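You operate a simulated robot arm through the tools that you are given. There is no shell and no other tool. Be economical: measure what you need, move in short steps, check, and stop when the job is done.

The job below is to be done with a simulated robot arm. You get a single attempt, and the scene is never put back.

TASK
Crease the blue cover on the creaser's table at the two lengths on the creaser's job card.
Fine: for each length set the creaser's green stop, bring the cover up to it and pull its lever, FIRST before NEXT. Two creases, no more. Then lay the cover on the DONE step.

Only the result counts: the job must be done as asked and must still hold three seconds after the hand-in. Knocking over, shifting, dropping, spilling or breaking anything else fails it. Lids that push on must go on centred and level and be pressed home; caps that screw on are set level and turned clockwise until they are tight.

THE ROBOT
A 6-joint arm with a two-finger parallel gripper, fixed in place. Base frame: the origin is at the foot of the arm, x ahead of it, y to its left, z up. Units: mm, degrees, N and s.
With the tool pointing down near the work surface it reaches from about 120 to 740 mm from the base axis. Its first joint turns from -166.0 to 166.0 degrees. Payload 3.91 kg.
Tool frame: the origin (TCP) lies between the finger pads and is the grasp point; the fingertips stand 30 mm ahead of it; z points along the fingers, y is the line along which they close. Largest opening 110 mm; finger width 20, thickness 10; the body of the gripper, 48 by 112 mm, starts 55 mm behind the TCP.
Orientation is that of the tool frame in the base frame, as a unit quaternion [w, x, y, z]. With the fingers straight down and closing along the base's y, the tool's x points along the base's -x, its y along +y and its z along -z.

THE INTERFACE
- The arm moves only by the tool apply_moves. Its argument "commands" is a list of rows, each a list of 7 numbers: the finger opening in cm, from 0 to 11, then the shift along the tool's x, y, z in cm, then the turn, a rotation vector about the tool's x, y, z in degrees. In form: [[claw, tx, ty, tz, wx, wy, wz], ...]. A call has 1 to 10 rows; each row is the pose to reach, as a shift and turn from the pose commanded when the call began, along the tool's axes at that moment. Each row takes 0.2 s and may step no farther than 50 mm and 8.6 degrees from the row before; otherwise, or with a gripper value out of range, the whole call is refused. Where a pose cannot be reached the arm comes as near as it can. A force on the tool above 40 N (or 10 N above the force at the start of the call, whichever is more), or a blocked arm, ends the call early, and 0.2 s more pass. Each finger travels about 45 mm/s and halts on what it meets, pressing with about 38 N; the grip force reading is that of the motor and also rises with nothing between the fingers. The clock runs only during rows and for 0.2 s after the last one: add rows that repeat a pose to give the fingers time. The reply holds the time, the measured pose of the TCP, the force on the tool along the base axes, the opening and the grip force, in the units named above and with some noise, with the torque about the TCP (base axes, N m) and any sound that the robot's microphone picked up, and new pictures: "pictures" is both (left out), scene, wrist or none.
- Cameras (640 x 400 px; columns grow to the right, rows downward): "scene" is fixed at [51.7, 662.8, 1642]; the picture's right is [-0.85, -0.52, 0.00], its down [-0.45, 0.75, -0.48] and it looks along [0.25, -0.41, -0.87] (base axes); focal length 282 px, centre (320, 200). "wrist" rides on the gripper at [71, 22, -107] in the tool frame; the picture's right is [-0.29, 0.96, 0.00], its down [-0.76, -0.23, -0.61] and it looks along [-0.58, -0.18, 0.79] (tool axes); focal length 243 px, centre (320, 200). There is no depth. A picture from a camera that has moved, and an enlarged one, comes with that camera's place and axes in the base frame and with its lens. The place of the scene camera against the robot may be out by one fixed shift of up to 18 mm in any direction.
- raise_lower(by): slides the trunk up (or, below 0, down) by that many mm; the arm rides with it, the base frame stays. It gives what a move gives, with no picture.
- enlarge(camera, box): a new picture of the part [left, top, right, bottom] of that camera's present view, enlarged. The clock stands still meanwhile.
- finish_job(): hands the job in; it is judged then, once.

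Go step by step. Nothing tells you positions but the pictures and the camera data: compare them with the known pose of the tool, close in by small moves and look again before you grip or let go. The budget is 120 turns and 200 pictures, counting those below and the enlarged ones. Unless the task says otherwise, let go and move clear before handing in, and close with one line.

The tools are called after "Emit:" as name(argument=value, ...) on one line, values as JSON. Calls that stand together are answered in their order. apply_moves: Moves the arm, as the interface text tells. Its arguments: {"type":"object","properties":{"commands":{"type":"array","items":{"type":"array","items":{"type":"number"}}},"pictures":{"type":"string","enum":["both","scene","wrist","none"]}},"required":["commands"]} The other tools are called the same way: raise_lower (by) slides the trunk up or down; enlarge (camera, box) takes an enlarged picture of a part of a camera's view; finish_job () hands the job in.

At the start:

```text
time_s: 0.0
eef_pos: [154.7, 287.1, 1297.3]
ee_rot: [0.0, 0.0, 1.0, 0.0]
ft_force: [-0.8, 0.5, 0.7]
torque: [0.0, 0.02, 0.0]
finger_gap: 110.0
gripper_force: 0.0
trunk travel left (down, up): [-525.0, 65.0]
```

scene: 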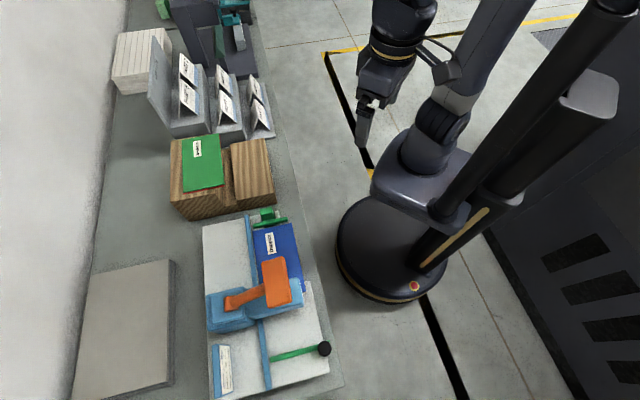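
wrist: 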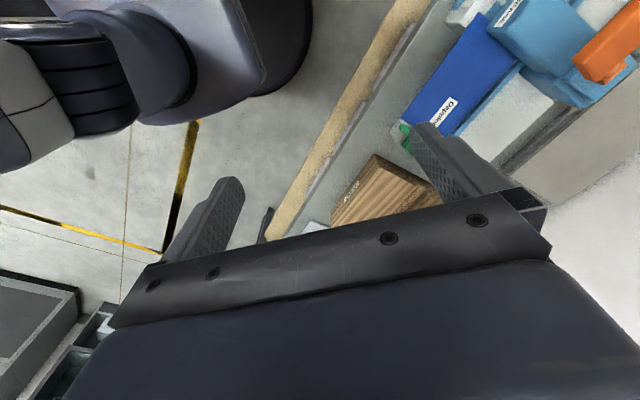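

I see the creaser with blue cover, orange lever, green stop and a job card at the lower left. First I look closer at the card, the creaser and the steps.

Emit:
enlarge(camera="scene", box=[190, 200, 350, 300])

Emit:
enlarge(camera="scene", box=[190, 300, 350, 400])

Emit:
enlarge(camera="scene", box=[110, 0, 302, 120])

Emit:
enlarge(camera="scene", box=[110, 100, 302, 220])

```text
4.00 times, centred on (270, 250) of scene
camera zoom: at [51.7, 662.8, 1642.0], right [-0.85, -0.52, 0.0], down [-0.45, 0.75, -0.48], along [0.25, -0.41, -0.87], focal length 1126 px, centre (520, 0)
```

zoom: 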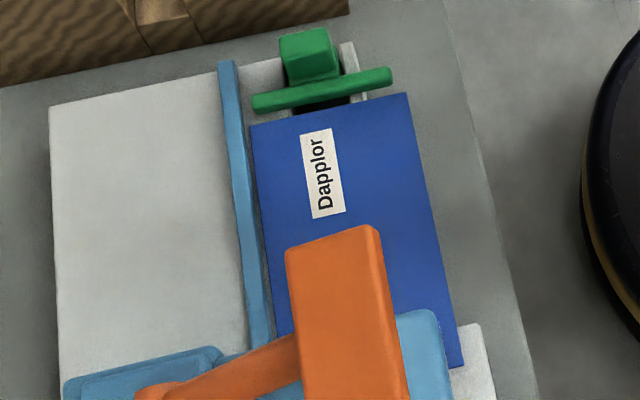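

```text
4.00 times, centred on (270, 350) of scene
camera zoom: at [51.7, 662.8, 1642.0], right [-0.85, -0.52, 0.0], down [-0.45, 0.75, -0.48], along [0.25, -0.41, -0.87], focal length 1126 px, centre (520, -400)
```

zoom: 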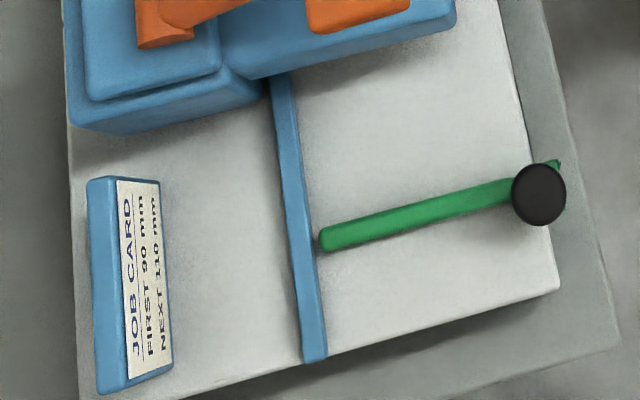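

```text
3.33 times, centred on (206, 60) of scene
camera zoom: at [51.7, 662.8, 1642.0], right [-0.85, -0.52, 0.0], down [-0.45, 0.75, -0.48], along [0.25, -0.41, -0.87], focal length 938 px, centre (700, 667)
```

zoom: 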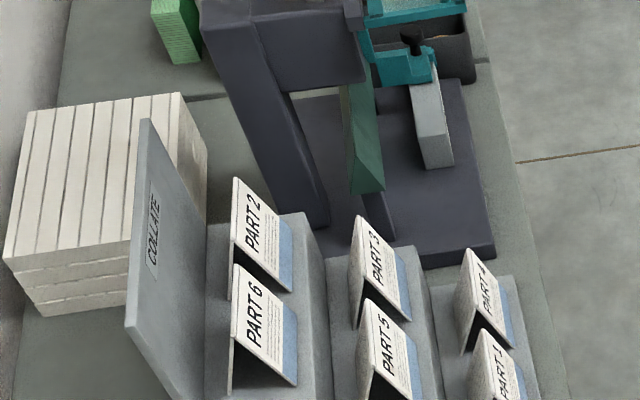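

```text
3.33 times, centred on (206, 160) of scene
camera zoom: at [51.7, 662.8, 1642.0], right [-0.85, -0.52, 0.0], down [-0.45, 0.75, -0.48], along [0.25, -0.41, -0.87], focal length 938 px, centre (700, 333)
```

zoom: 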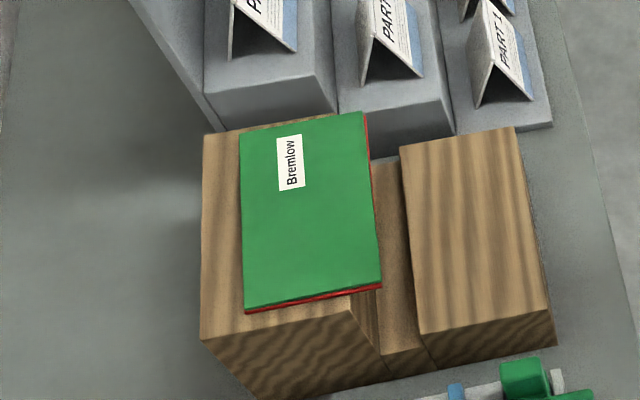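

The job card reads FIRST 90 mm, NEXT 110 mm. The creaser lies diagonally, with the cover at about (315, 500, 900), so I move the wrist camera above it for a close look.

Emit:
apply_moves(commands=[[11, 1.1, 3.186, 2.343, 0, 0, -6.43], [11, 2.2, 6.37, 4.686, 0, 0, -12.86], [11, 3.3, 9.56, 7.03, 0, 0, -19.3], [11, 4.4, 12.74, 9.37, 0, 0, -25.7], [11, 5.5, 15.93, 11.7, 0, 0, -32.1], [11, 6.6, 19.1, 14.06, 0, 0, -38.6], [11, 7.7, 22.3, 16.4, 0, 0, -45]], pictures="both")

```text
time_s: 1.6
eef_pos: [75.1, 510.0, 1132.5]
ee_rot: [0.0, -0.385, 0.923, 0.001]
ft_force: [0.6, 0.3, 0.1]
torque: [-0.02, 0.01, -0.01]
finger_gap: 109.9
gripper_force: 0.0
trunk travel left (down, up): [-525.0, 65.0]
camera wrist: at [11.2, 474.5, 1241.0], right [-0.47, 0.88, 0.0], down [0.7, 0.38, 0.61], along [0.54, 0.29, -0.79], focal length 243 px, centre (320, 200)
```

scene: 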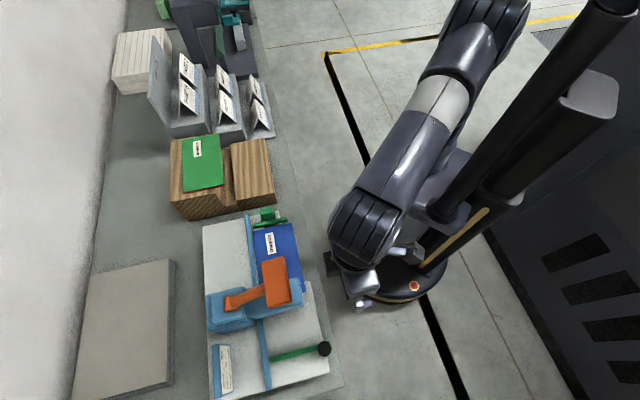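
wrist: 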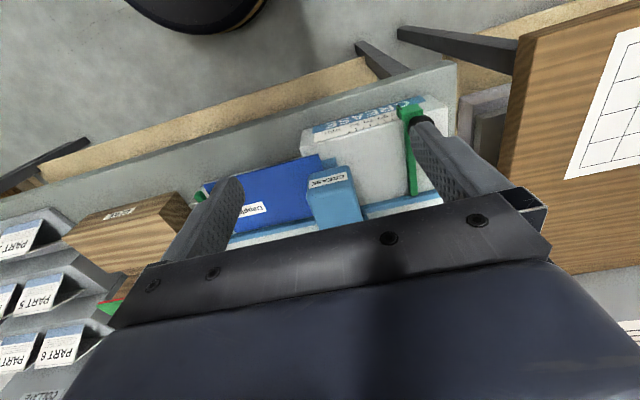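

The creaser's front face carries text and perhaps a scale. I enlarge it and the wooden stand's label.

Emit:
enlarge(camera="wrist", box=[290, 80, 450, 180])

Emit:
enlarge(camera="wrist", box=[50, 140, 290, 290])

```text
4.00 times, centred on (370, 130) of wrist
camera zoom: at [11.2, 474.5, 1241.0], right [-0.47, 0.88, 0.0], down [0.7, 0.38, 0.61], along [0.54, 0.29, -0.79], focal length 970 px, centre (120, 480)
```

zoom: 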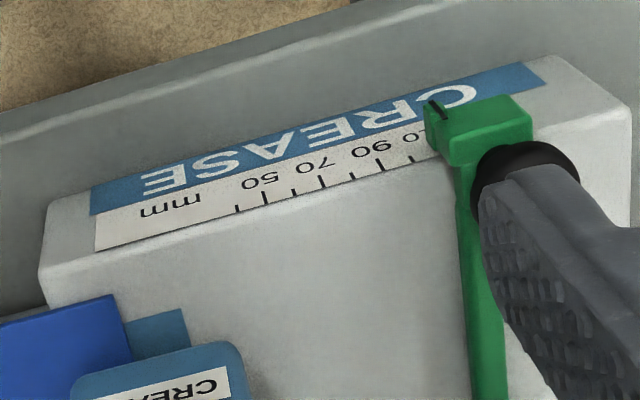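

```text
2.67 times, centred on (170, 215) of wrist
camera zoom: at [11.2, 474.5, 1241.0], right [-0.47, 0.88, 0.0], down [0.7, 0.38, 0.61], along [0.54, 0.29, -0.79], focal length 647 px, centre (720, 160)
```

zoom: 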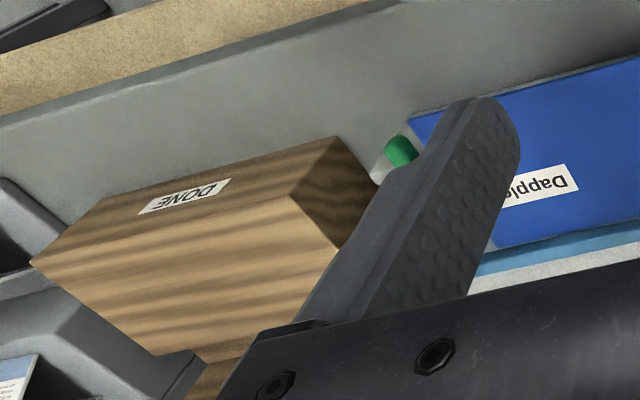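

The stop on the near edge has a knob and a pointer over a mm scale, and the DONE step is the nearer wooden block. I shift the camera to see the cover, head and rear green part better.

Emit:
apply_moves(commands=[[11, -2.6, -2.6, 0, 0, 0, 0], [11, -5.2, -5.2, 0, 0, 0, 0], [11, -7.7, -7.8, 0, 0, 0, 0]], pictures="wrist")

Emit:
enlarge(camera="wrist", box=[220, 40, 540, 240])

```text
time_s: 2.4
eef_pos: [186.5, 508.6, 1132.1]
ee_rot: [0.0, -0.383, 0.924, 0.0]
ft_force: [0.3, -0.7, 0.4]
torque: [0.0, -0.03, 0.0]
finger_gap: 109.9
gripper_force: 0.1
trunk travel left (down, up): [-525.0, 65.0]
camera wrist: at [121.4, 473.2, 1240.7], right [-0.47, 0.88, 0.0], down [0.7, 0.38, 0.61], along [0.54, 0.29, -0.79], focal length 243 px, centre (320, 200)
```

wrist: 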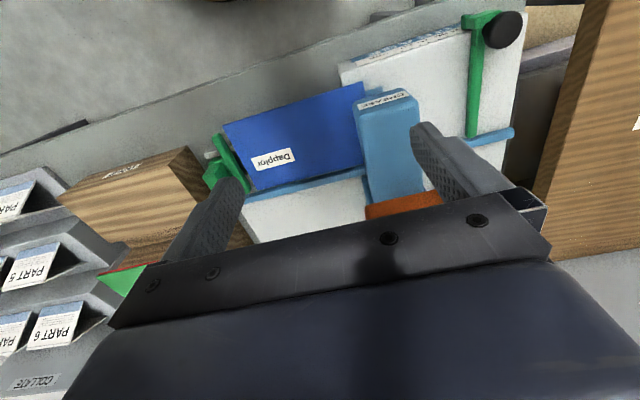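

```text
2.00 times, centred on (380, 140) of wrist
camera zoom: at [121.4, 473.2, 1240.7], right [-0.47, 0.88, 0.0], down [0.7, 0.38, 0.61], along [0.54, 0.29, -0.79], focal length 485 px, centre (200, 320)
```

zoom: 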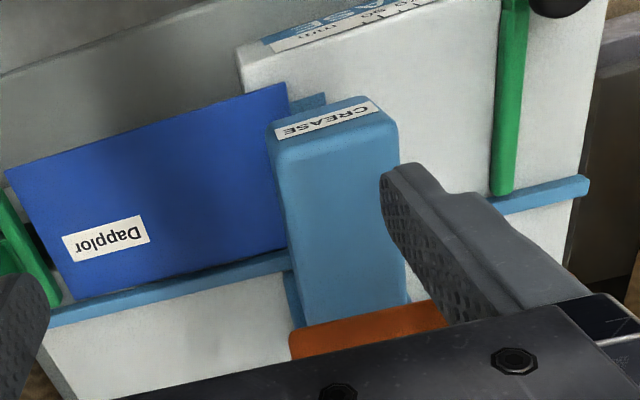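

The lever handle stands high, at roughly (190, 600, 1090). I back off toward the robot and tilt to get a side view of the creaser.

Emit:
apply_moves(commands=[[11, 4.5, 0, 0, 0, 0, 0], [11, 9, 0, 0, 0, -7, 0], [11, 13, 1, 0, 0, -14, 0], [11, 17, 2, 0, 0, -21, 0], [11, 20, 2, 0, 0, -28, 0], [11, 22, 2, 0, 0, -35, 0]], pictures="wrist")

Emit:
enlarge(camera="wrist", box=[160, 0, 480, 200])

```text
time_s: 4.0
eef_pos: [45.0, 375.2, 1137.5]
ee_rot: [0.28, -0.324, 0.896, 0.114]
ft_force: [0.2, 0.3, -0.3]
torque: [0.0, -0.02, 0.01]
finger_gap: 110.2
gripper_force: 0.1
trunk travel left (down, up): [-525.0, 65.0]
stopped in row 6: the arm was blocked; the commanded pose is now the measured one
camera wrist: at [-59.6, 315.3, 1186.4], right [-0.43, 0.88, 0.19], down [0.37, -0.02, 0.93], along [0.82, 0.47, -0.32], focal length 243 px, centre (320, 200)
```

wrist: 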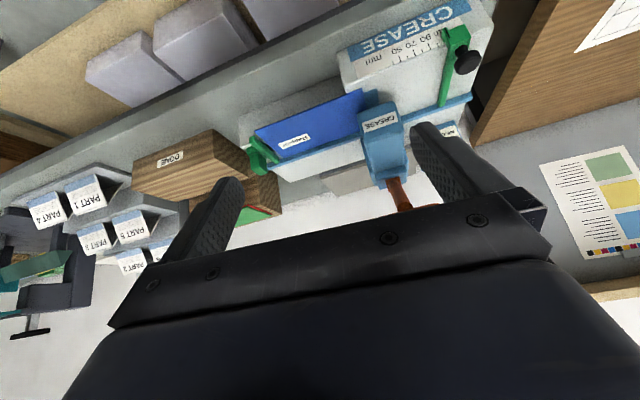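

```text
2.00 times, centred on (320, 100) of wrist
camera zoom: at [-59.6, 315.3, 1186.4], right [-0.43, 0.88, 0.19], down [0.37, -0.02, 0.93], along [0.82, 0.47, -0.32], focal length 485 px, centre (320, 400)
```

zoom: 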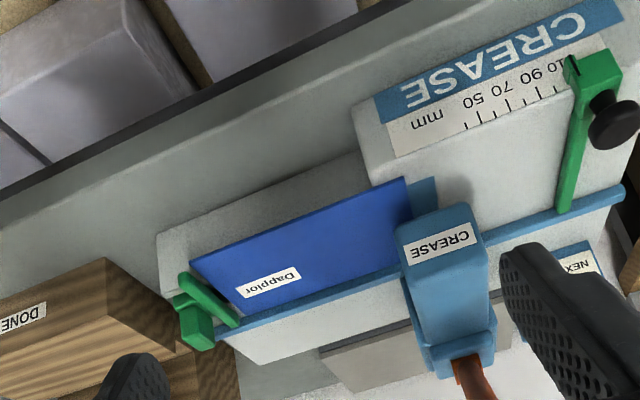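

Now the layout is clear: the cover overhangs the narrow half of the table, and the stop knob is near (50, 634, 954). I lower the trunk to get a lower and closer side view.

Emit:
raise_lower(by=-130)

Emit:
enlarge(camera="wrist", box=[120, 0, 440, 200])

```text
time_s: 5.6
eef_pos: [45.0, 376.6, 1006.9]
ee_rot: [0.279, -0.325, 0.896, 0.114]
ft_force: [-0.7, -0.4, -0.3]
torque: [-0.01, -0.01, 0.0]
finger_gap: 110.2
gripper_force: 0.0
trunk travel left (down, up): [-395.0, 195.0]
```

```text
2.00 times, centred on (280, 100) of wrist
camera zoom: at [-60.1, 315.2, 1056.6], right [-0.43, 0.88, 0.19], down [0.37, -0.02, 0.93], along [0.82, 0.47, -0.32], focal length 485 px, centre (400, 400)
```

zoom: 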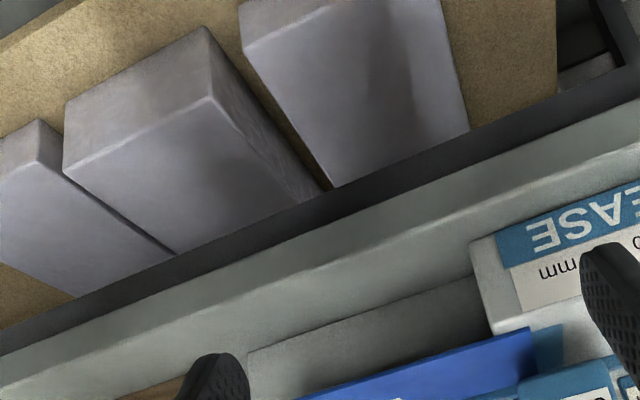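

The view is now lower; I shift along the creaser toward the cover's rear end and take the full picture.

Emit:
apply_moves(commands=[[11, 0, -4, -2, 0, 0, 0], [11, 0, -8, -4, 0, 0, 0]], pictures="wrist")

Emit:
enlarge(camera="wrist", box=[220, 80, 480, 242])

```text
time_s: 6.2
eef_pos: [76.9, 301.2, 1039.5]
ee_rot: [0.28, -0.325, 0.896, 0.114]
ft_force: [0.1, 0.1, -0.6]
torque: [-0.02, -0.05, -0.04]
finger_gap: 110.0
gripper_force: 0.0
trunk travel left (down, up): [-395.0, 195.0]
camera wrist: at [-27.1, 238.6, 1087.8], right [-0.44, 0.88, 0.19], down [0.37, -0.01, 0.93], along [0.82, 0.48, -0.32], focal length 243 px, centre (320, 200)
```

wrist: 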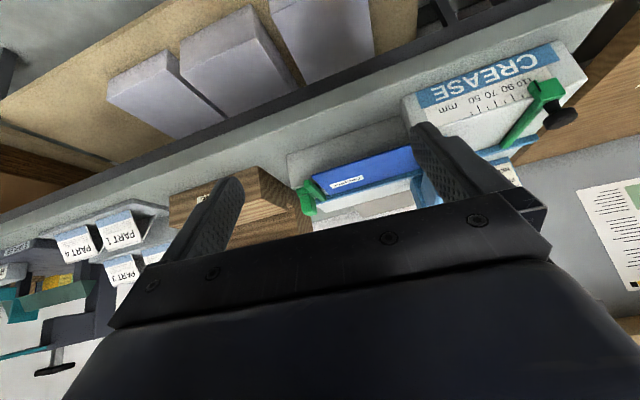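

```text
2.46 times, centred on (350, 161) of wrist
camera zoom: at [-27.1, 238.6, 1087.8], right [-0.44, 0.88, 0.19], down [0.37, -0.01, 0.93], along [0.82, 0.48, -0.32], focal length 597 px, centre (246, 296)
```

zoom: 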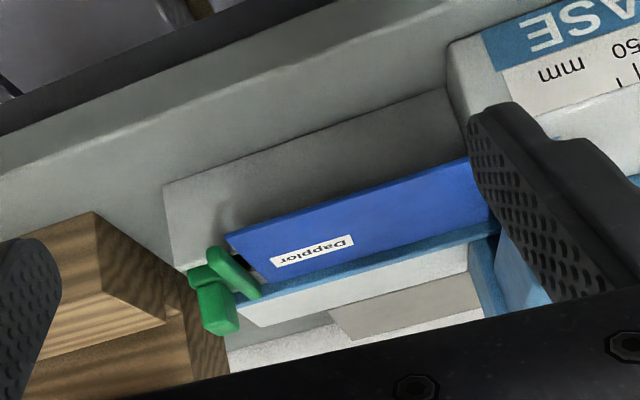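

There is a green slider with an upright tab behind the cover's rear edge, probably a pusher. I bring the tool back upright above it for a close look.

Emit:
apply_moves(commands=[[11, -4, -1.1, 2.4, 0, 5.9, -0.8], [11, -7.9, -2.2, 4.9, 0, 11.8, -1.7], [11, -11.8, -3.3, 7.4, 0, 17.7, -2.5], [11, -15.8, -4.3, 9.9, 0, 23.5, -3.3], [11, -19.7, -5.4, 12.3, -0.2, 29.4, -4.2], [11, -23.66, -6.5, 14.8, -0.2, 35.3, -5]], pictures="wrist")

Emit:
enlarge(camera="wrist", box=[180, 20, 500, 220])

```text
time_s: 7.6
eef_pos: [333.4, 430.7, 1052.0]
ee_rot: [-0.002, -0.383, 0.924, -0.001]
ft_force: [-0.7, 1.1, 0.1]
torque: [0.03, 0.01, 0.0]
finger_gap: 109.9
gripper_force: 0.0
trunk travel left (down, up): [-395.0, 195.0]
camera wrist: at [268.9, 396.5, 1160.6], right [-0.47, 0.88, 0.0], down [0.7, 0.38, 0.6], along [0.53, 0.28, -0.8], focal length 243 px, centre (320, 200)
```

wrist: 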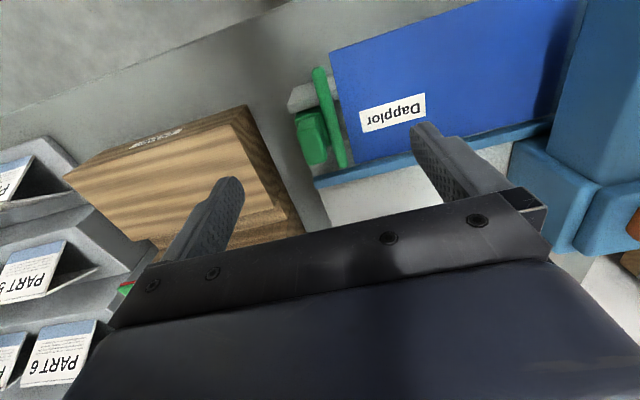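

```text
2.00 times, centred on (340, 120) of wrist
camera zoom: at [268.9, 396.5, 1160.6], right [-0.47, 0.88, 0.0], down [0.7, 0.38, 0.6], along [0.53, 0.28, -0.8], focal length 485 px, centre (280, 360)
```

zoom: 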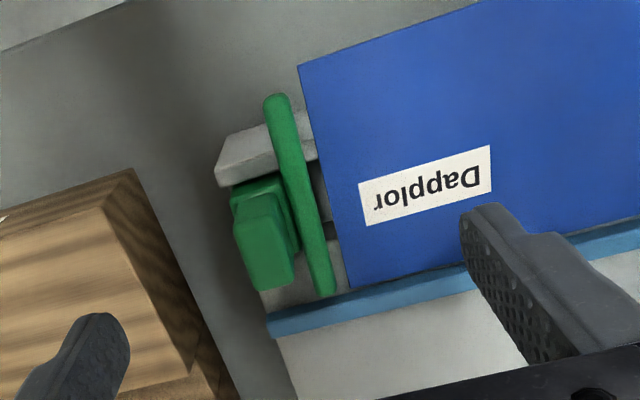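

The rear green piece is a pusher running in a slot behind the cover; good for feeding. Now I go to the front of the stop knob, staying on the robot side of the lever.

Emit:
apply_moves(commands=[[11, 4.5, 2, 0, 0, 0, 0], [10, 8, 5.5, 0, 0, 0, 0], [9, 11, 9, 0, 0, 0, 0], [8, 11, 13.5, 0, 0, 0, 0], [7, 11, 18, 0, 0, 0, 0], [6, 11, 22.5, 0, 0, 0, 0], [6, 11, 27, 0, 0, 0, 0], [6, 11, 31, 0, 0, 0, 0], [6, 10.6, 34.4, 0, 0, 0, 0]], pictures="both")

Emit:
enlarge(camera="wrist", box=[220, 0, 540, 200])

```text
time_s: 9.6
eef_pos: [12.5, 599.6, 1052.3]
ee_rot: [-0.001, -0.384, 0.923, -0.001]
ft_force: [0.2, -0.3, 0.3]
torque: [0.0, 0.05, 0.02]
finger_gap: 60.0
gripper_force: 0.2
trunk travel left (down, up): [-395.0, 195.0]
camera wrist: at [-51.8, 564.2, 1161.0], right [-0.47, 0.88, 0.0], down [0.7, 0.38, 0.61], along [0.53, 0.28, -0.8], focal length 243 px, centre (320, 200)
```

scene: 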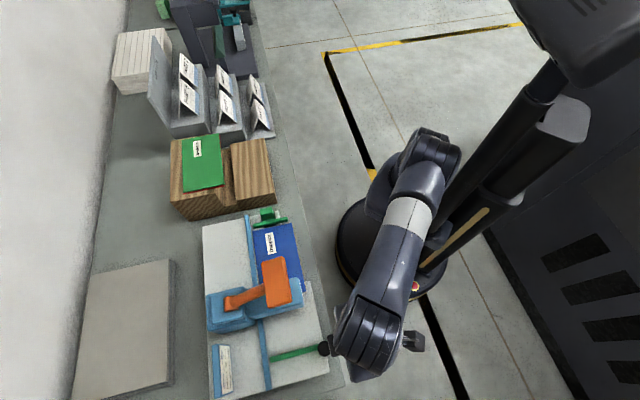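
wrist: 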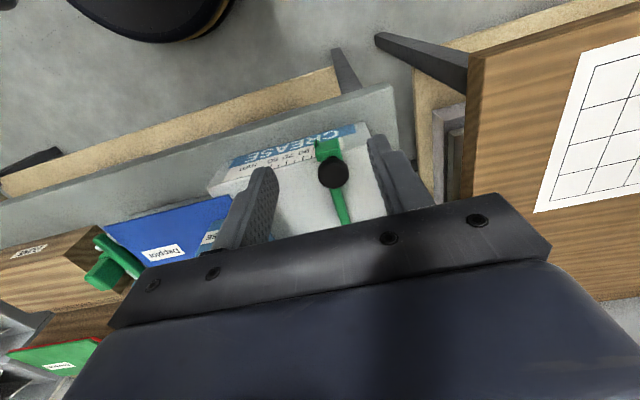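

```text
2.00 times, centred on (380, 100) of wrist
camera zoom: at [-51.8, 564.2, 1161.0], right [-0.47, 0.88, 0.0], down [0.7, 0.38, 0.61], along [0.53, 0.28, -0.8], focal length 485 px, centre (200, 400)
```

zoom: 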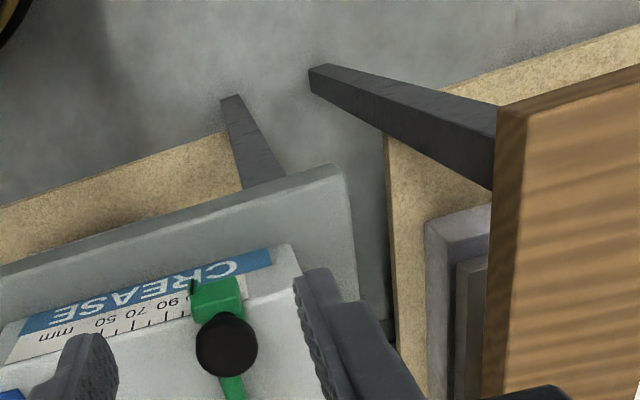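

Knob centre about (50, 632, 954), 30 mm across. I move over it and descend with the fingers open around it.

Emit:
apply_moves(commands=[[6, -2.5, -0.15, 0, 0, 0, 0], [6, -5, -0.3, 0, 0, 0, 0], [6, -5, -0.3, 3, 0, 0, 0], [6, -5, -0.3, 6, 0, 0, 0], [6, -5, -0.3, 8.4, 0, 0, 0]], pictures="wrist")

Emit:
enlarge(camera="wrist", box=[180, 60, 436, 220])

```text
time_s: 10.8
eef_pos: [50.2, 630.9, 967.6]
ee_rot: [-0.002, -0.383, 0.924, 0.0]
ft_force: [-0.6, 0.7, -0.9]
torque: [0.03, -0.02, 0.02]
finger_gap: 60.0
gripper_force: 0.0
out of reach, approached as far as the arm can: row 2
trunk travel left (down, up): [-395.0, 195.0]
camera wrist: at [-13.9, 596.9, 1076.7], right [-0.47, 0.88, 0.0], down [0.7, 0.38, 0.61], along [0.53, 0.29, -0.8], focal length 243 px, centre (320, 200)
```

wrist: 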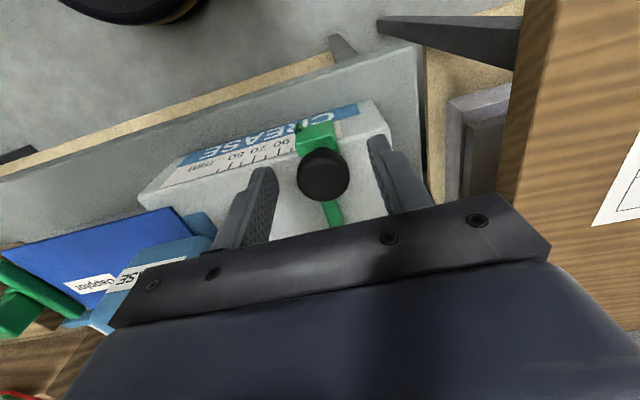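

```text
2.50 times, centred on (308, 140) of wrist
camera zoom: at [-13.9, 596.9, 1076.7], right [-0.47, 0.88, 0.0], down [0.7, 0.38, 0.61], along [0.53, 0.29, -0.8], focal length 606 px, centre (350, 350)
```

zoom: 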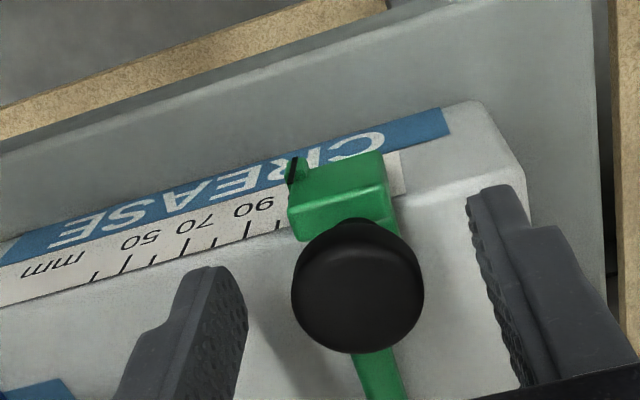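

The fingers straddle the knob well. I enlarge the scale and pointer, and close on the knob.

Emit:
enlarge(camera="wrist", box=[200, 95, 360, 195])

Emit:
apply_moves(commands=[[4.5, 0, 0.15, 0, 0, 0, 0], [2.5, 0, 0.15, 0, 0, 0, 0], [2.5, 0, 0.15, 0, 0, 0, 0]], pictures="none")

```text
4.00 times, centred on (280, 145) of wrist
camera zoom: at [-13.9, 596.9, 1076.7], right [-0.47, 0.88, 0.0], down [0.7, 0.38, 0.61], along [0.53, 0.29, -0.8], focal length 970 px, centre (480, 420)
```

zoom: 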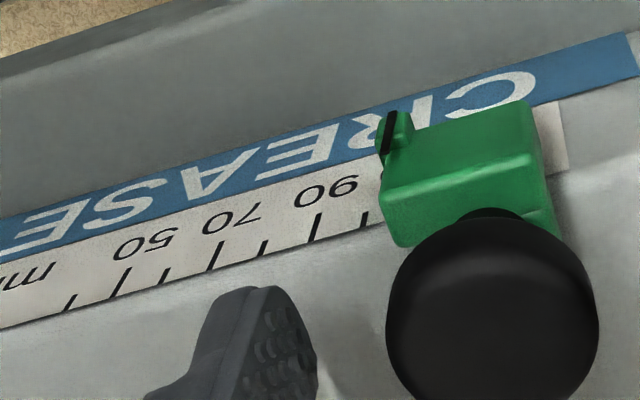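

```text
time_s: 11.6
eef_pos: [49.2, 634.2, 967.3]
ee_rot: [-0.002, -0.384, 0.923, -0.001]
ft_force: [0.0, -0.7, -1.1]
torque: [0.17, -0.07, 0.04]
finger_gap: 29.0
gripper_force: 37.9
trunk travel left (down, up): [-395.0, 195.0]
```

Gripped the knob (29 mm). I move the stop 10 mm toward the head as a first trial, then let go to read the scale without parallax.

Emit:
apply_moves(commands=[[2.5, 0, -0.25, 0, 0, 0, 0], [2.5, 0, -0.5, 0, 0, 0, 0], [2.5, 0, -0.75, 0, 0, 0, 0], [2.5, 0, -1.0, 0, 0, 0, 0], [2.5, 0, -1.0, 0, 0, 0, 0]], pictures="wrist")

Emit:
enlarge(camera="wrist", box=[200, 95, 360, 195])

```text
time_s: 12.8
eef_pos: [57.1, 625.4, 968.8]
ee_rot: [0.0, -0.383, 0.924, -0.002]
ft_force: [-2.0, -1.0, 1.2]
torque: [0.38, -0.45, 0.08]
finger_gap: 29.2
gripper_force: 45.1
trunk travel left (down, up): [-395.0, 195.0]
camera wrist: at [-7.3, 590.6, 1076.6], right [-0.47, 0.88, 0.0], down [0.7, 0.38, 0.61], along [0.54, 0.28, -0.8], focal length 243 px, centre (320, 200)
```

wrist: 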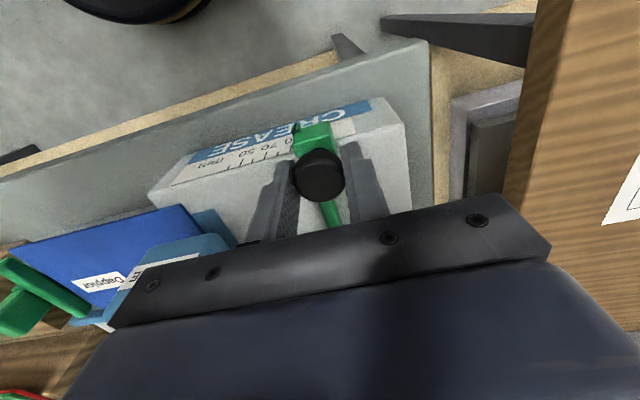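

```text
4.00 times, centred on (280, 145) of wrist
camera zoom: at [-7.3, 590.6, 1076.6], right [-0.47, 0.88, 0.0], down [0.7, 0.38, 0.61], along [0.54, 0.28, -0.8], focal length 970 px, centre (480, 420)
```

zoom: 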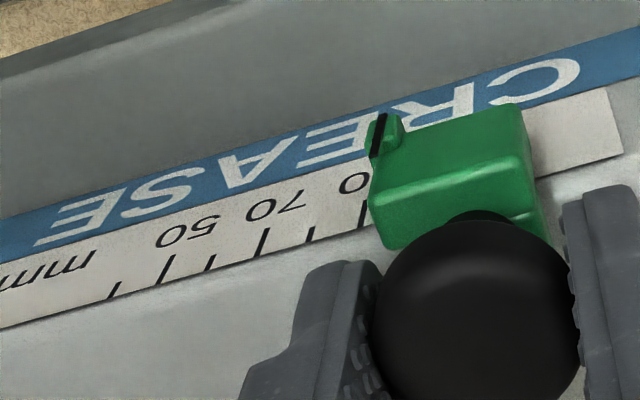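

The stop slides easily. I release the knob and view the pointer with the camera square on it.

Emit:
apply_moves(commands=[[6, 0, 0, 0, 0, 0, 0], [6, 0, 0, 0, 0, 0, 0], [6, 0, 0, -3.5, 0, 0, 0], [6, 2, -1, -5, 0, 0, 0], [6, 5, -2, -5, 0, 0, 0], [6, 8, -3.3, -3, 0, 0, 0], [6, 10, -3.3, 0, 0, 0, 0], [6, 10, -3.3, 2, 0, 0, 0]], pictures="wrist")

Emit:
enlarge(camera="wrist", box=[200, 80, 440, 230])

```text
time_s: 14.6
eef_pos: [9.4, 531.9, 948.5]
ee_rot: [-0.002, -0.383, 0.924, -0.001]
ft_force: [0.7, -1.0, 0.8]
torque: [0.04, 0.0, -0.01]
finger_gap: 60.1
gripper_force: 0.1
trunk travel left (down, up): [-395.0, 195.0]
camera wrist: at [-55.6, 496.1, 1056.7], right [-0.47, 0.88, 0.0], down [0.7, 0.38, 0.61], along [0.53, 0.29, -0.8], focal length 243 px, centre (320, 200)
```

wrist: 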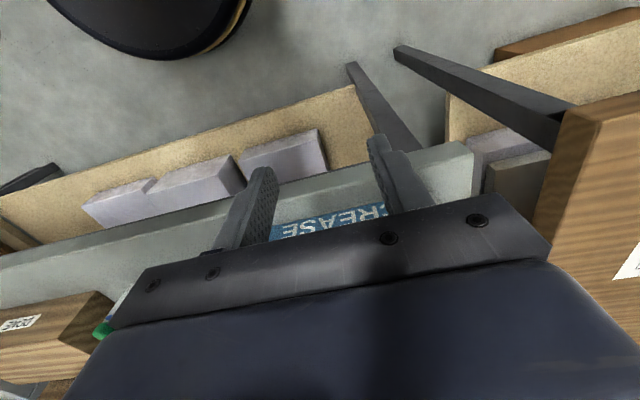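

```text
2.67 times, centred on (320, 155) of wrist
camera zoom: at [-55.6, 496.1, 1056.7], right [-0.47, 0.88, 0.0], down [0.7, 0.38, 0.61], along [0.53, 0.29, -0.8], focal length 647 px, centre (320, 320)
```

zoom: 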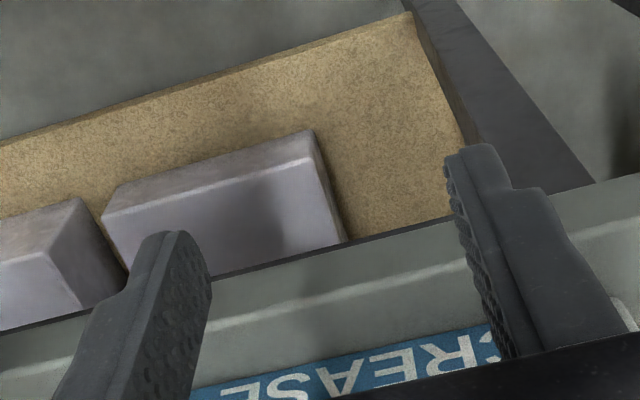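

I backed off too far; I move in and up a bit.

Emit:
apply_moves(commands=[[8, -2.5, 0, -3, 0, 0, 0], [11, -5, 0, -6, 0, 0, 0], [11, -5, 0, -6, 0, 0, 0]], pictures="wrist")

Emit:
enlarge(camera="wrist", box=[240, 100, 400, 200])

```text
time_s: 15.4
eef_pos: [43.4, 568.4, 1007.5]
ee_rot: [-0.002, -0.384, 0.923, 0.0]
ft_force: [0.6, 0.1, -0.8]
torque: [-0.02, -0.01, 0.03]
finger_gap: 110.2
gripper_force: 0.0
trunk travel left (down, up): [-395.0, 195.0]
camera wrist: at [-20.4, 533.2, 1116.2], right [-0.47, 0.88, 0.0], down [0.7, 0.38, 0.61], along [0.53, 0.29, -0.8], focal length 243 px, centre (320, 200)
```

wrist: 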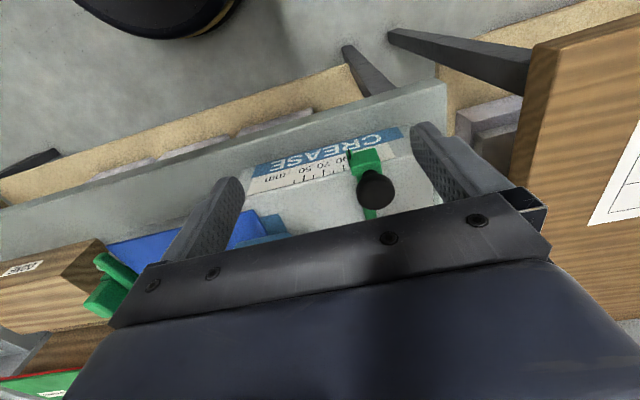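

```text
4.00 times, centred on (320, 150) of wrist
camera zoom: at [-20.4, 533.2, 1116.2], right [-0.47, 0.88, 0.0], down [0.7, 0.38, 0.61], along [0.53, 0.29, -0.8], focal length 970 px, centre (320, 400)
```

zoom: 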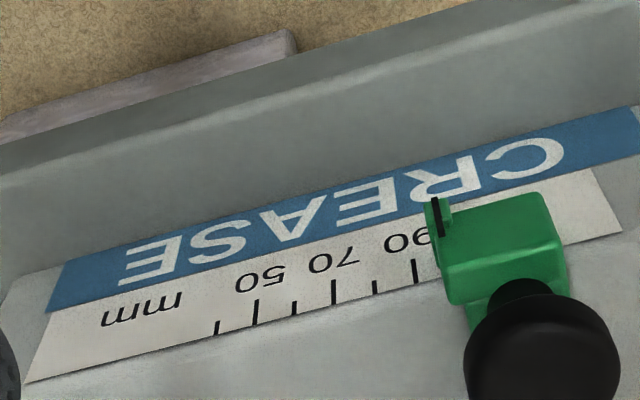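

Triangulating, the pointer sits at about 98 mm. I regrip the knob, shift 8.3 mm toward the head, release and view again square on the 90 mark.

Emit:
apply_moves(commands=[[8, -2.5, 1.6, 0, 0, 0, 0], [6, -5, 3.3, 0, 0, 0, 0], [6, -5, 3.3, 0, 0, 0, 0], [6, -5, 3.3, 4, 0, 0, 0], [3.5, -5, 3.3, 4, 0, 0, 0], [2.5, -5, 3.3, 4, 0, 0, 0], [2.5, -5, 3.3, 4, 0, 0, 0], [2.5, -5, 2.88, 4, 0, 0, 0], [2.5, -5, 2.47, 4, 0, 0, 0], [2.5, -5, 2.47, 4, 0, 0, 0]], pictures="none")

Emit:
apply_moves(commands=[[6, 0, 0, 0, 0, 0, 0], [6, 0, 0, 0, 0, 0, 0], [6, 0, 0, -4, 0, 0, 0], [8, 2.5, -1.7, -4, 0, 0, 0], [11, 5, -3.5, -4, 0, 0, 0], [11, 5, -3.5, -4, 0, 0, 0]], pictures="wrist")

Emit:
enlarge(camera="wrist", box=[260, 110, 420, 210])

```text
time_s: 17.6
eef_pos: [62.0, 620.5, 967.2]
ee_rot: [-0.002, -0.383, 0.924, -0.002]
ft_force: [2.1, -0.1, -1.6]
torque: [0.25, -0.4, 0.08]
finger_gap: 29.0
gripper_force: 45.2
trunk travel left (down, up): [-395.0, 195.0]
```

```text
time_s: 19.0
eef_pos: [52.1, 558.7, 1008.3]
ee_rot: [-0.001, -0.383, 0.924, -0.001]
ft_force: [-0.4, -0.3, -0.8]
torque: [0.01, -0.03, 0.0]
finger_gap: 109.9
gripper_force: 0.1
trunk travel left (down, up): [-395.0, 195.0]
camera wrist: at [-12.6, 523.6, 1116.8], right [-0.47, 0.88, 0.0], down [0.7, 0.38, 0.61], along [0.53, 0.29, -0.8], focal length 243 px, centre (320, 200)
```

wrist: 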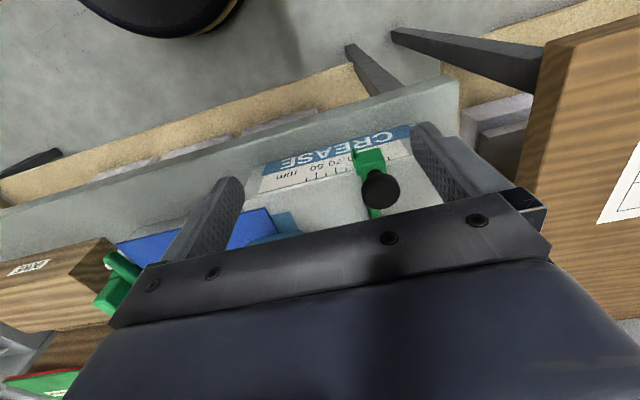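

```text
4.00 times, centred on (340, 160) of wrist
camera zoom: at [-12.6, 523.6, 1116.8], right [-0.47, 0.88, 0.0], down [0.7, 0.38, 0.61], along [0.53, 0.29, -0.8], focal length 970 px, centre (240, 360)
```

zoom: 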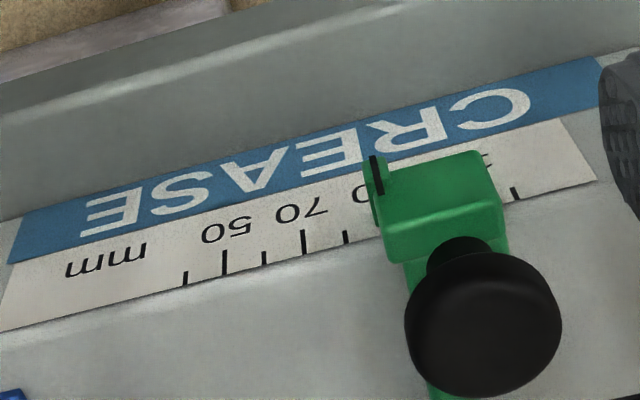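

Reads close to 90. One more enlargement to refine.

Emit:
enlarge(camera="wrist", box=[320, 135, 400, 185])

```text
8.00 times, centred on (360, 160) of wrist
camera zoom: at [-12.6, 523.6, 1116.8], right [-0.47, 0.88, 0.0], down [0.7, 0.38, 0.61], along [0.53, 0.29, -0.8], focal length 1941 px, centre (0, 520)
```

zoom: 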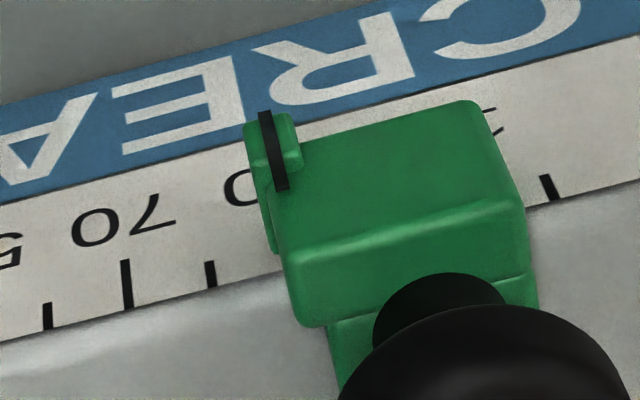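

The stop reads 90 within a fraction of a millimetre. Next I traverse to behind the pusher's tab (about (351, 431, 950)) with fingers closed.

Emit:
apply_moves(commands=[[8, 0, -4.5, -2, 0, 0, 0], [5, 0, -9, -3.7, 0, 0, 0], [2, 0, -13.5, -3.7, 0, 0, 0], [0, 0, -18, -3.7, 0, 0, 0], [0, 0, -22.5, -3.7, 0, 0, 0], [0, 0, -27, -3.7, 0, 0, 0], [0, 0, -31.5, -3.7, 0, 0, 0], [0, -4, -33.4, -3.7, 0, 0, 0], [0, -8, -33.4, -3.7, 0, 0, 0], [0, -12.1, -33.4, -3.7, 0, 0, 0]], pictures="wrist")

Emit:
enlarge(camera="wrist", box=[220, 80, 460, 230])

```text
time_s: 21.2
eef_pos: [373.9, 410.3, 1045.2]
ee_rot: [-0.001, -0.383, 0.924, -0.001]
ft_force: [0.0, 0.8, -0.6]
torque: [0.01, 0.01, -0.03]
finger_gap: 0.1
gripper_force: 38.0
trunk travel left (down, up): [-395.0, 195.0]
camera wrist: at [310.3, 375.2, 1154.1], right [-0.47, 0.88, 0.0], down [0.7, 0.38, 0.61], along [0.53, 0.29, -0.8], focal length 243 px, centre (320, 200)
```

wrist: 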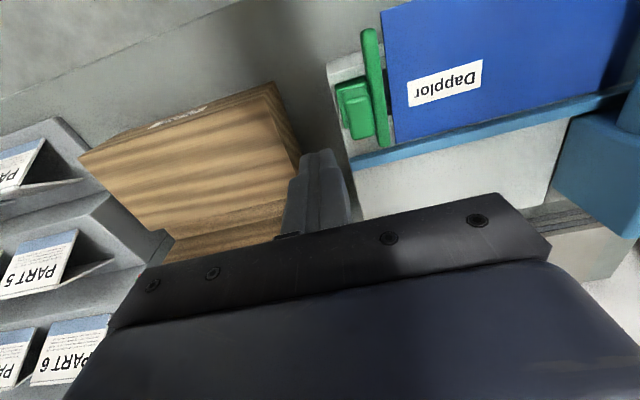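

```text
2.67 times, centred on (340, 155) of wrist
camera zoom: at [310.3, 375.2, 1154.1], right [-0.47, 0.88, 0.0], down [0.7, 0.38, 0.61], along [0.53, 0.29, -0.8], focal length 647 px, centre (267, 320)
```

zoom: 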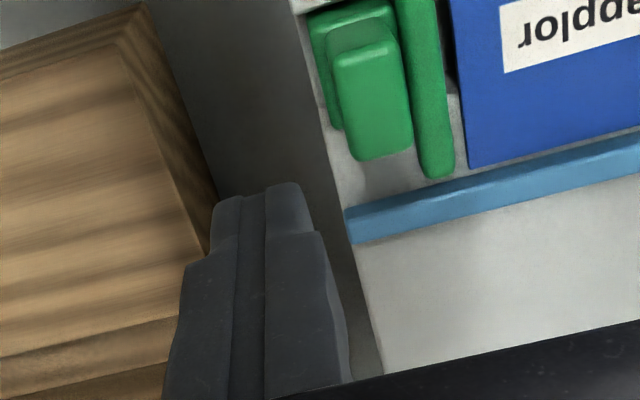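

The fingers are lined up behind the tab. I descend and push forward in part.

Emit:
apply_moves(commands=[[0, 0, 0, 4, 0, 0, 0], [0, 0, 0, 8.2, 0, 0, 0], [0, 0, 0.5, 8.2, 0, 0, 0], [0, 0, 1.0, 8.2, 0, 0, 0], [0, 0, 1.5, 8.2, 0, 0, 0], [0, 0, 2, 8.2, 0, 0, 0], [0, 0, 2.5, 8.2, 0, 0, 0], [0, 0, 3, 8.2, 0, 0, 0]], pictures="wrist")

```text
time_s: 23.0
eef_pos: [353.1, 431.5, 961.7]
ee_rot: [-0.002, -0.383, 0.924, -0.001]
ft_force: [0.8, -1.2, -0.2]
torque: [0.01, -0.01, -0.01]
finger_gap: 0.0
gripper_force: 37.4
trunk travel left (down, up): [-395.0, 195.0]
camera wrist: at [288.4, 395.9, 1072.1], right [-0.47, 0.88, 0.0], down [0.7, 0.38, 0.61], along [0.53, 0.29, -0.8], focal length 243 px, centre (320, 200)
```

wrist: 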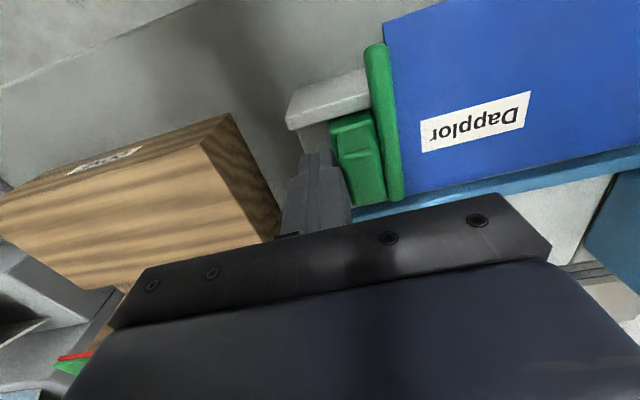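

The pusher slides and its bar has met the cover. I push on about 80 mm.

Emit:
apply_moves(commands=[[0, 0, 1, 0, 0, 0, 0], [0, 0, 2, 0, 0, 0, 0], [0, 0, 3, 0, 0, 0, 0], [0, 0, 4, 0, 0, 0, 0], [0, 0, 5, 0, 0, 0, 0], [0, 0, 6, 0, 0, 0, 0], [0, 0, 7, 0, 0, 0, 0], [0, 0, 8, 0, 0, 0, 0]], pictures="both")

Emit:
enlarge(camera="scene", box=[200, 220, 360, 320])

```text
time_s: 24.8
eef_pos: [296.4, 487.8, 963.3]
ee_rot: [-0.001, -0.383, 0.924, -0.001]
ft_force: [0.5, -1.4, -1.3]
torque: [-0.01, 0.0, -0.01]
finger_gap: 0.2
gripper_force: 37.9
trunk travel left (down, up): [-395.0, 195.0]
camera wrist: at [231.5, 452.5, 1072.0], right [-0.47, 0.88, 0.0], down [0.7, 0.38, 0.61], along [0.53, 0.29, -0.8], focal length 243 px, centre (320, 200)
```

scene: 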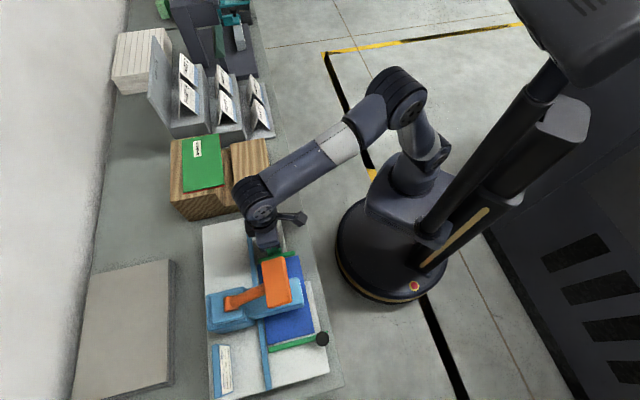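
wrist: 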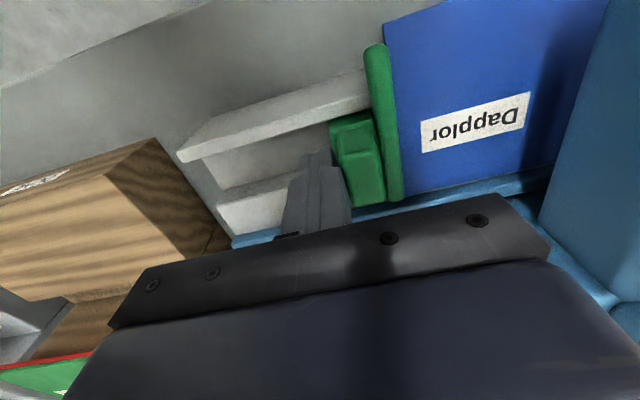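

```text
4.00 times, centred on (280, 270) of scene
camera zoom: at [51.7, 662.8, 1642.0], right [-0.85, -0.52, 0.0], down [-0.45, 0.75, -0.48], along [0.25, -0.41, -0.87], focal length 1126 px, centre (480, -80)
```

zoom: 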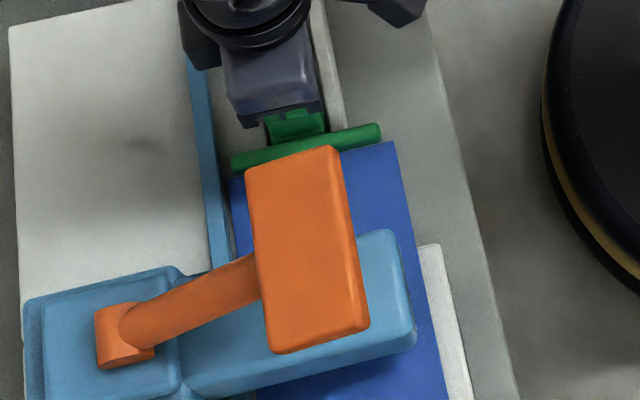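

The handle overhangs near where the gripper body would go, so I back off a little and turn the gripper 90° to make it narrow along the feed direction.

Emit:
apply_moves(commands=[[0, 0, -1.5, 0, 0, 0, 0], [0, 0, -2, 0, 0, 0, -8.5], [0, 0, -2, 0, 0, 0, -17], [0, 0, -2, 0, 0, 0, -25.5], [0, 0, -2, 0, 0, 0, -34], [0, 0, -2, 0, 0, 0, -42.5], [0, 0, -2, 0, 0, 0, -51], [0, 0, -2, 0, 0, 0, -59.5], [0, 0, -2, 0, 0, 0, -68], [0, 0, -2, 0, 0, 0, -76.5]], pictures="none")

Emit:
apply_moves(commands=[[0, 0, 0, 0, 0, 0, -7], [0, 0, 0, 0, 0, 0, -13.5]], pictures="both")

```text
time_s: 27.0
eef_pos: [309.3, 473.4, 963.8]
ee_rot: [0.001, 0.873, -0.487, 0.0]
ft_force: [1.4, -0.3, -0.9]
torque: [-0.01, -0.02, 0.0]
finger_gap: 0.0
gripper_force: 37.6
trunk travel left (down, up): [-395.0, 195.0]
```

```text
time_s: 27.6
eef_pos: [310.4, 472.9, 962.4]
ee_rot: [0.002, 0.925, -0.381, -0.001]
ft_force: [1.9, 0.5, -0.4]
torque: [0.0, -0.02, -0.04]
finger_gap: 0.0
gripper_force: 37.1
trunk travel left (down, up): [-395.0, 195.0]
camera wrist: at [346.9, 408.0, 1071.8], right [-0.88, -0.47, 0.0], down [-0.38, 0.7, 0.61], along [-0.29, 0.53, -0.79], focal length 243 px, centre (320, 200)
```

scene: 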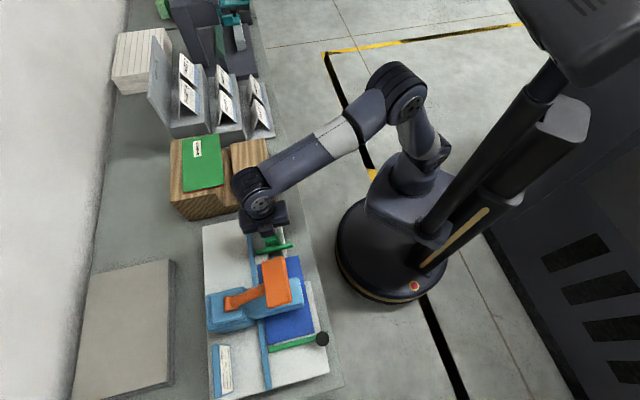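
wrist: 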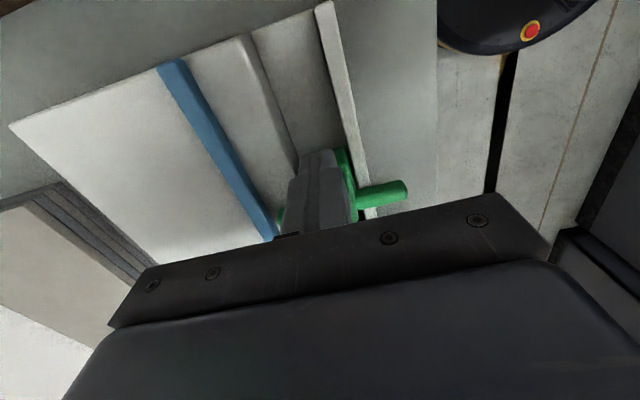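

I enlarge the gap between the cover's front edge and the stop before the last push.

Emit:
enlarge(camera="scene", box=[250, 300, 346, 360])

```text
6.67 times, centred on (298, 330) of scene
camera zoom: at [51.7, 662.8, 1642.0], right [-0.85, -0.52, 0.0], down [-0.45, 0.75, -0.48], along [0.25, -0.41, -0.87], focal length 1876 px, centre (467, -667)
```

zoom: 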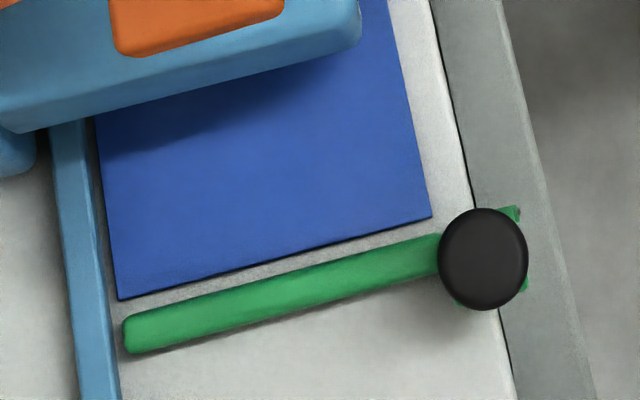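

Gap is about 8 mm. I bring the pusher back into contact and advance about 5 mm.

Emit:
apply_moves(commands=[[0, -0.8, 0, 0, 0, 0, 0], [0, -1.6, 0, 0, 0, 0, 0], [0, -2.1, 0, 0, 0, 0, 0], [0, -2.3, 0, 0, 0, 0, 0], [0, -2.5, 0, 0, 0, 0, 0], [0, -2.5, 0, 0, 0, 0, 0]], pictures="none")

Emit:
enlarge(camera="scene", box=[262, 320, 342, 370])

```text
time_s: 29.0
eef_pos: [291.7, 490.5, 962.8]
ee_rot: [0.001, 0.924, -0.382, -0.001]
ft_force: [0.5, -2.1, -0.2]
torque: [0.01, 0.01, -0.01]
finger_gap: 0.0
gripper_force: 38.0
trunk travel left (down, up): [-395.0, 195.0]
```

```text
8.00 times, centred on (302, 345) of scene
camera zoom: at [51.7, 662.8, 1642.0], right [-0.85, -0.52, 0.0], down [-0.45, 0.75, -0.48], along [0.25, -0.41, -0.87], focal length 2252 px, centre (464, -960)
```

zoom: 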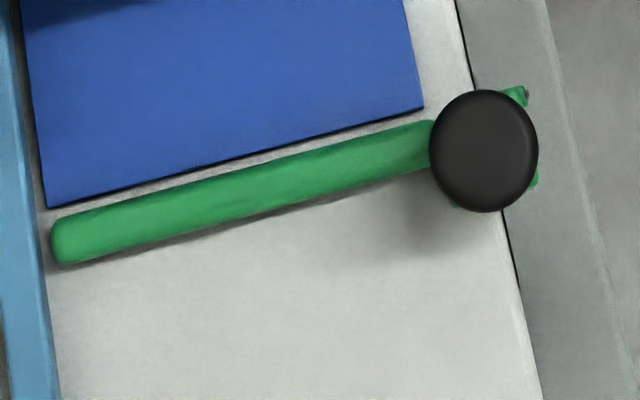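

About 4 mm remains. I advance 3 mm, then half millimetre steps with looks.

Emit:
apply_moves(commands=[[0, -0.1, 0, 0, 0, 0, 0], [0, -0.2, 0, 0, 0, 0, 0], [0, -0.3, 0, 0, 0, 0, 0], [0, -0.3, 0, 0, 0, 0, 0]], pictures="none")

Emit:
enlarge(camera="scene", box=[262, 320, 342, 370])

```text
time_s: 30.0
eef_pos: [290.7, 491.7, 962.6]
ee_rot: [0.002, 0.924, -0.382, -0.001]
ft_force: [1.3, -0.6, -0.1]
torque: [-0.01, 0.0, -0.02]
finger_gap: 0.0
gripper_force: 37.9
trunk travel left (down, up): [-395.0, 195.0]
```

```text
8.00 times, centred on (302, 345) of scene
camera zoom: at [51.7, 662.8, 1642.0], right [-0.85, -0.52, 0.0], down [-0.45, 0.75, -0.48], along [0.25, -0.41, -0.87], focal length 2252 px, centre (464, -960)
```

zoom: 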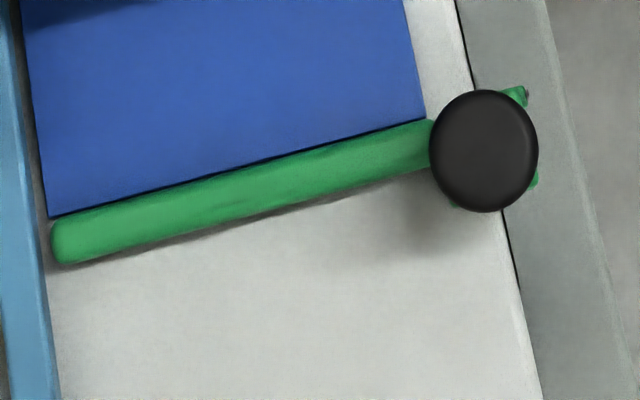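

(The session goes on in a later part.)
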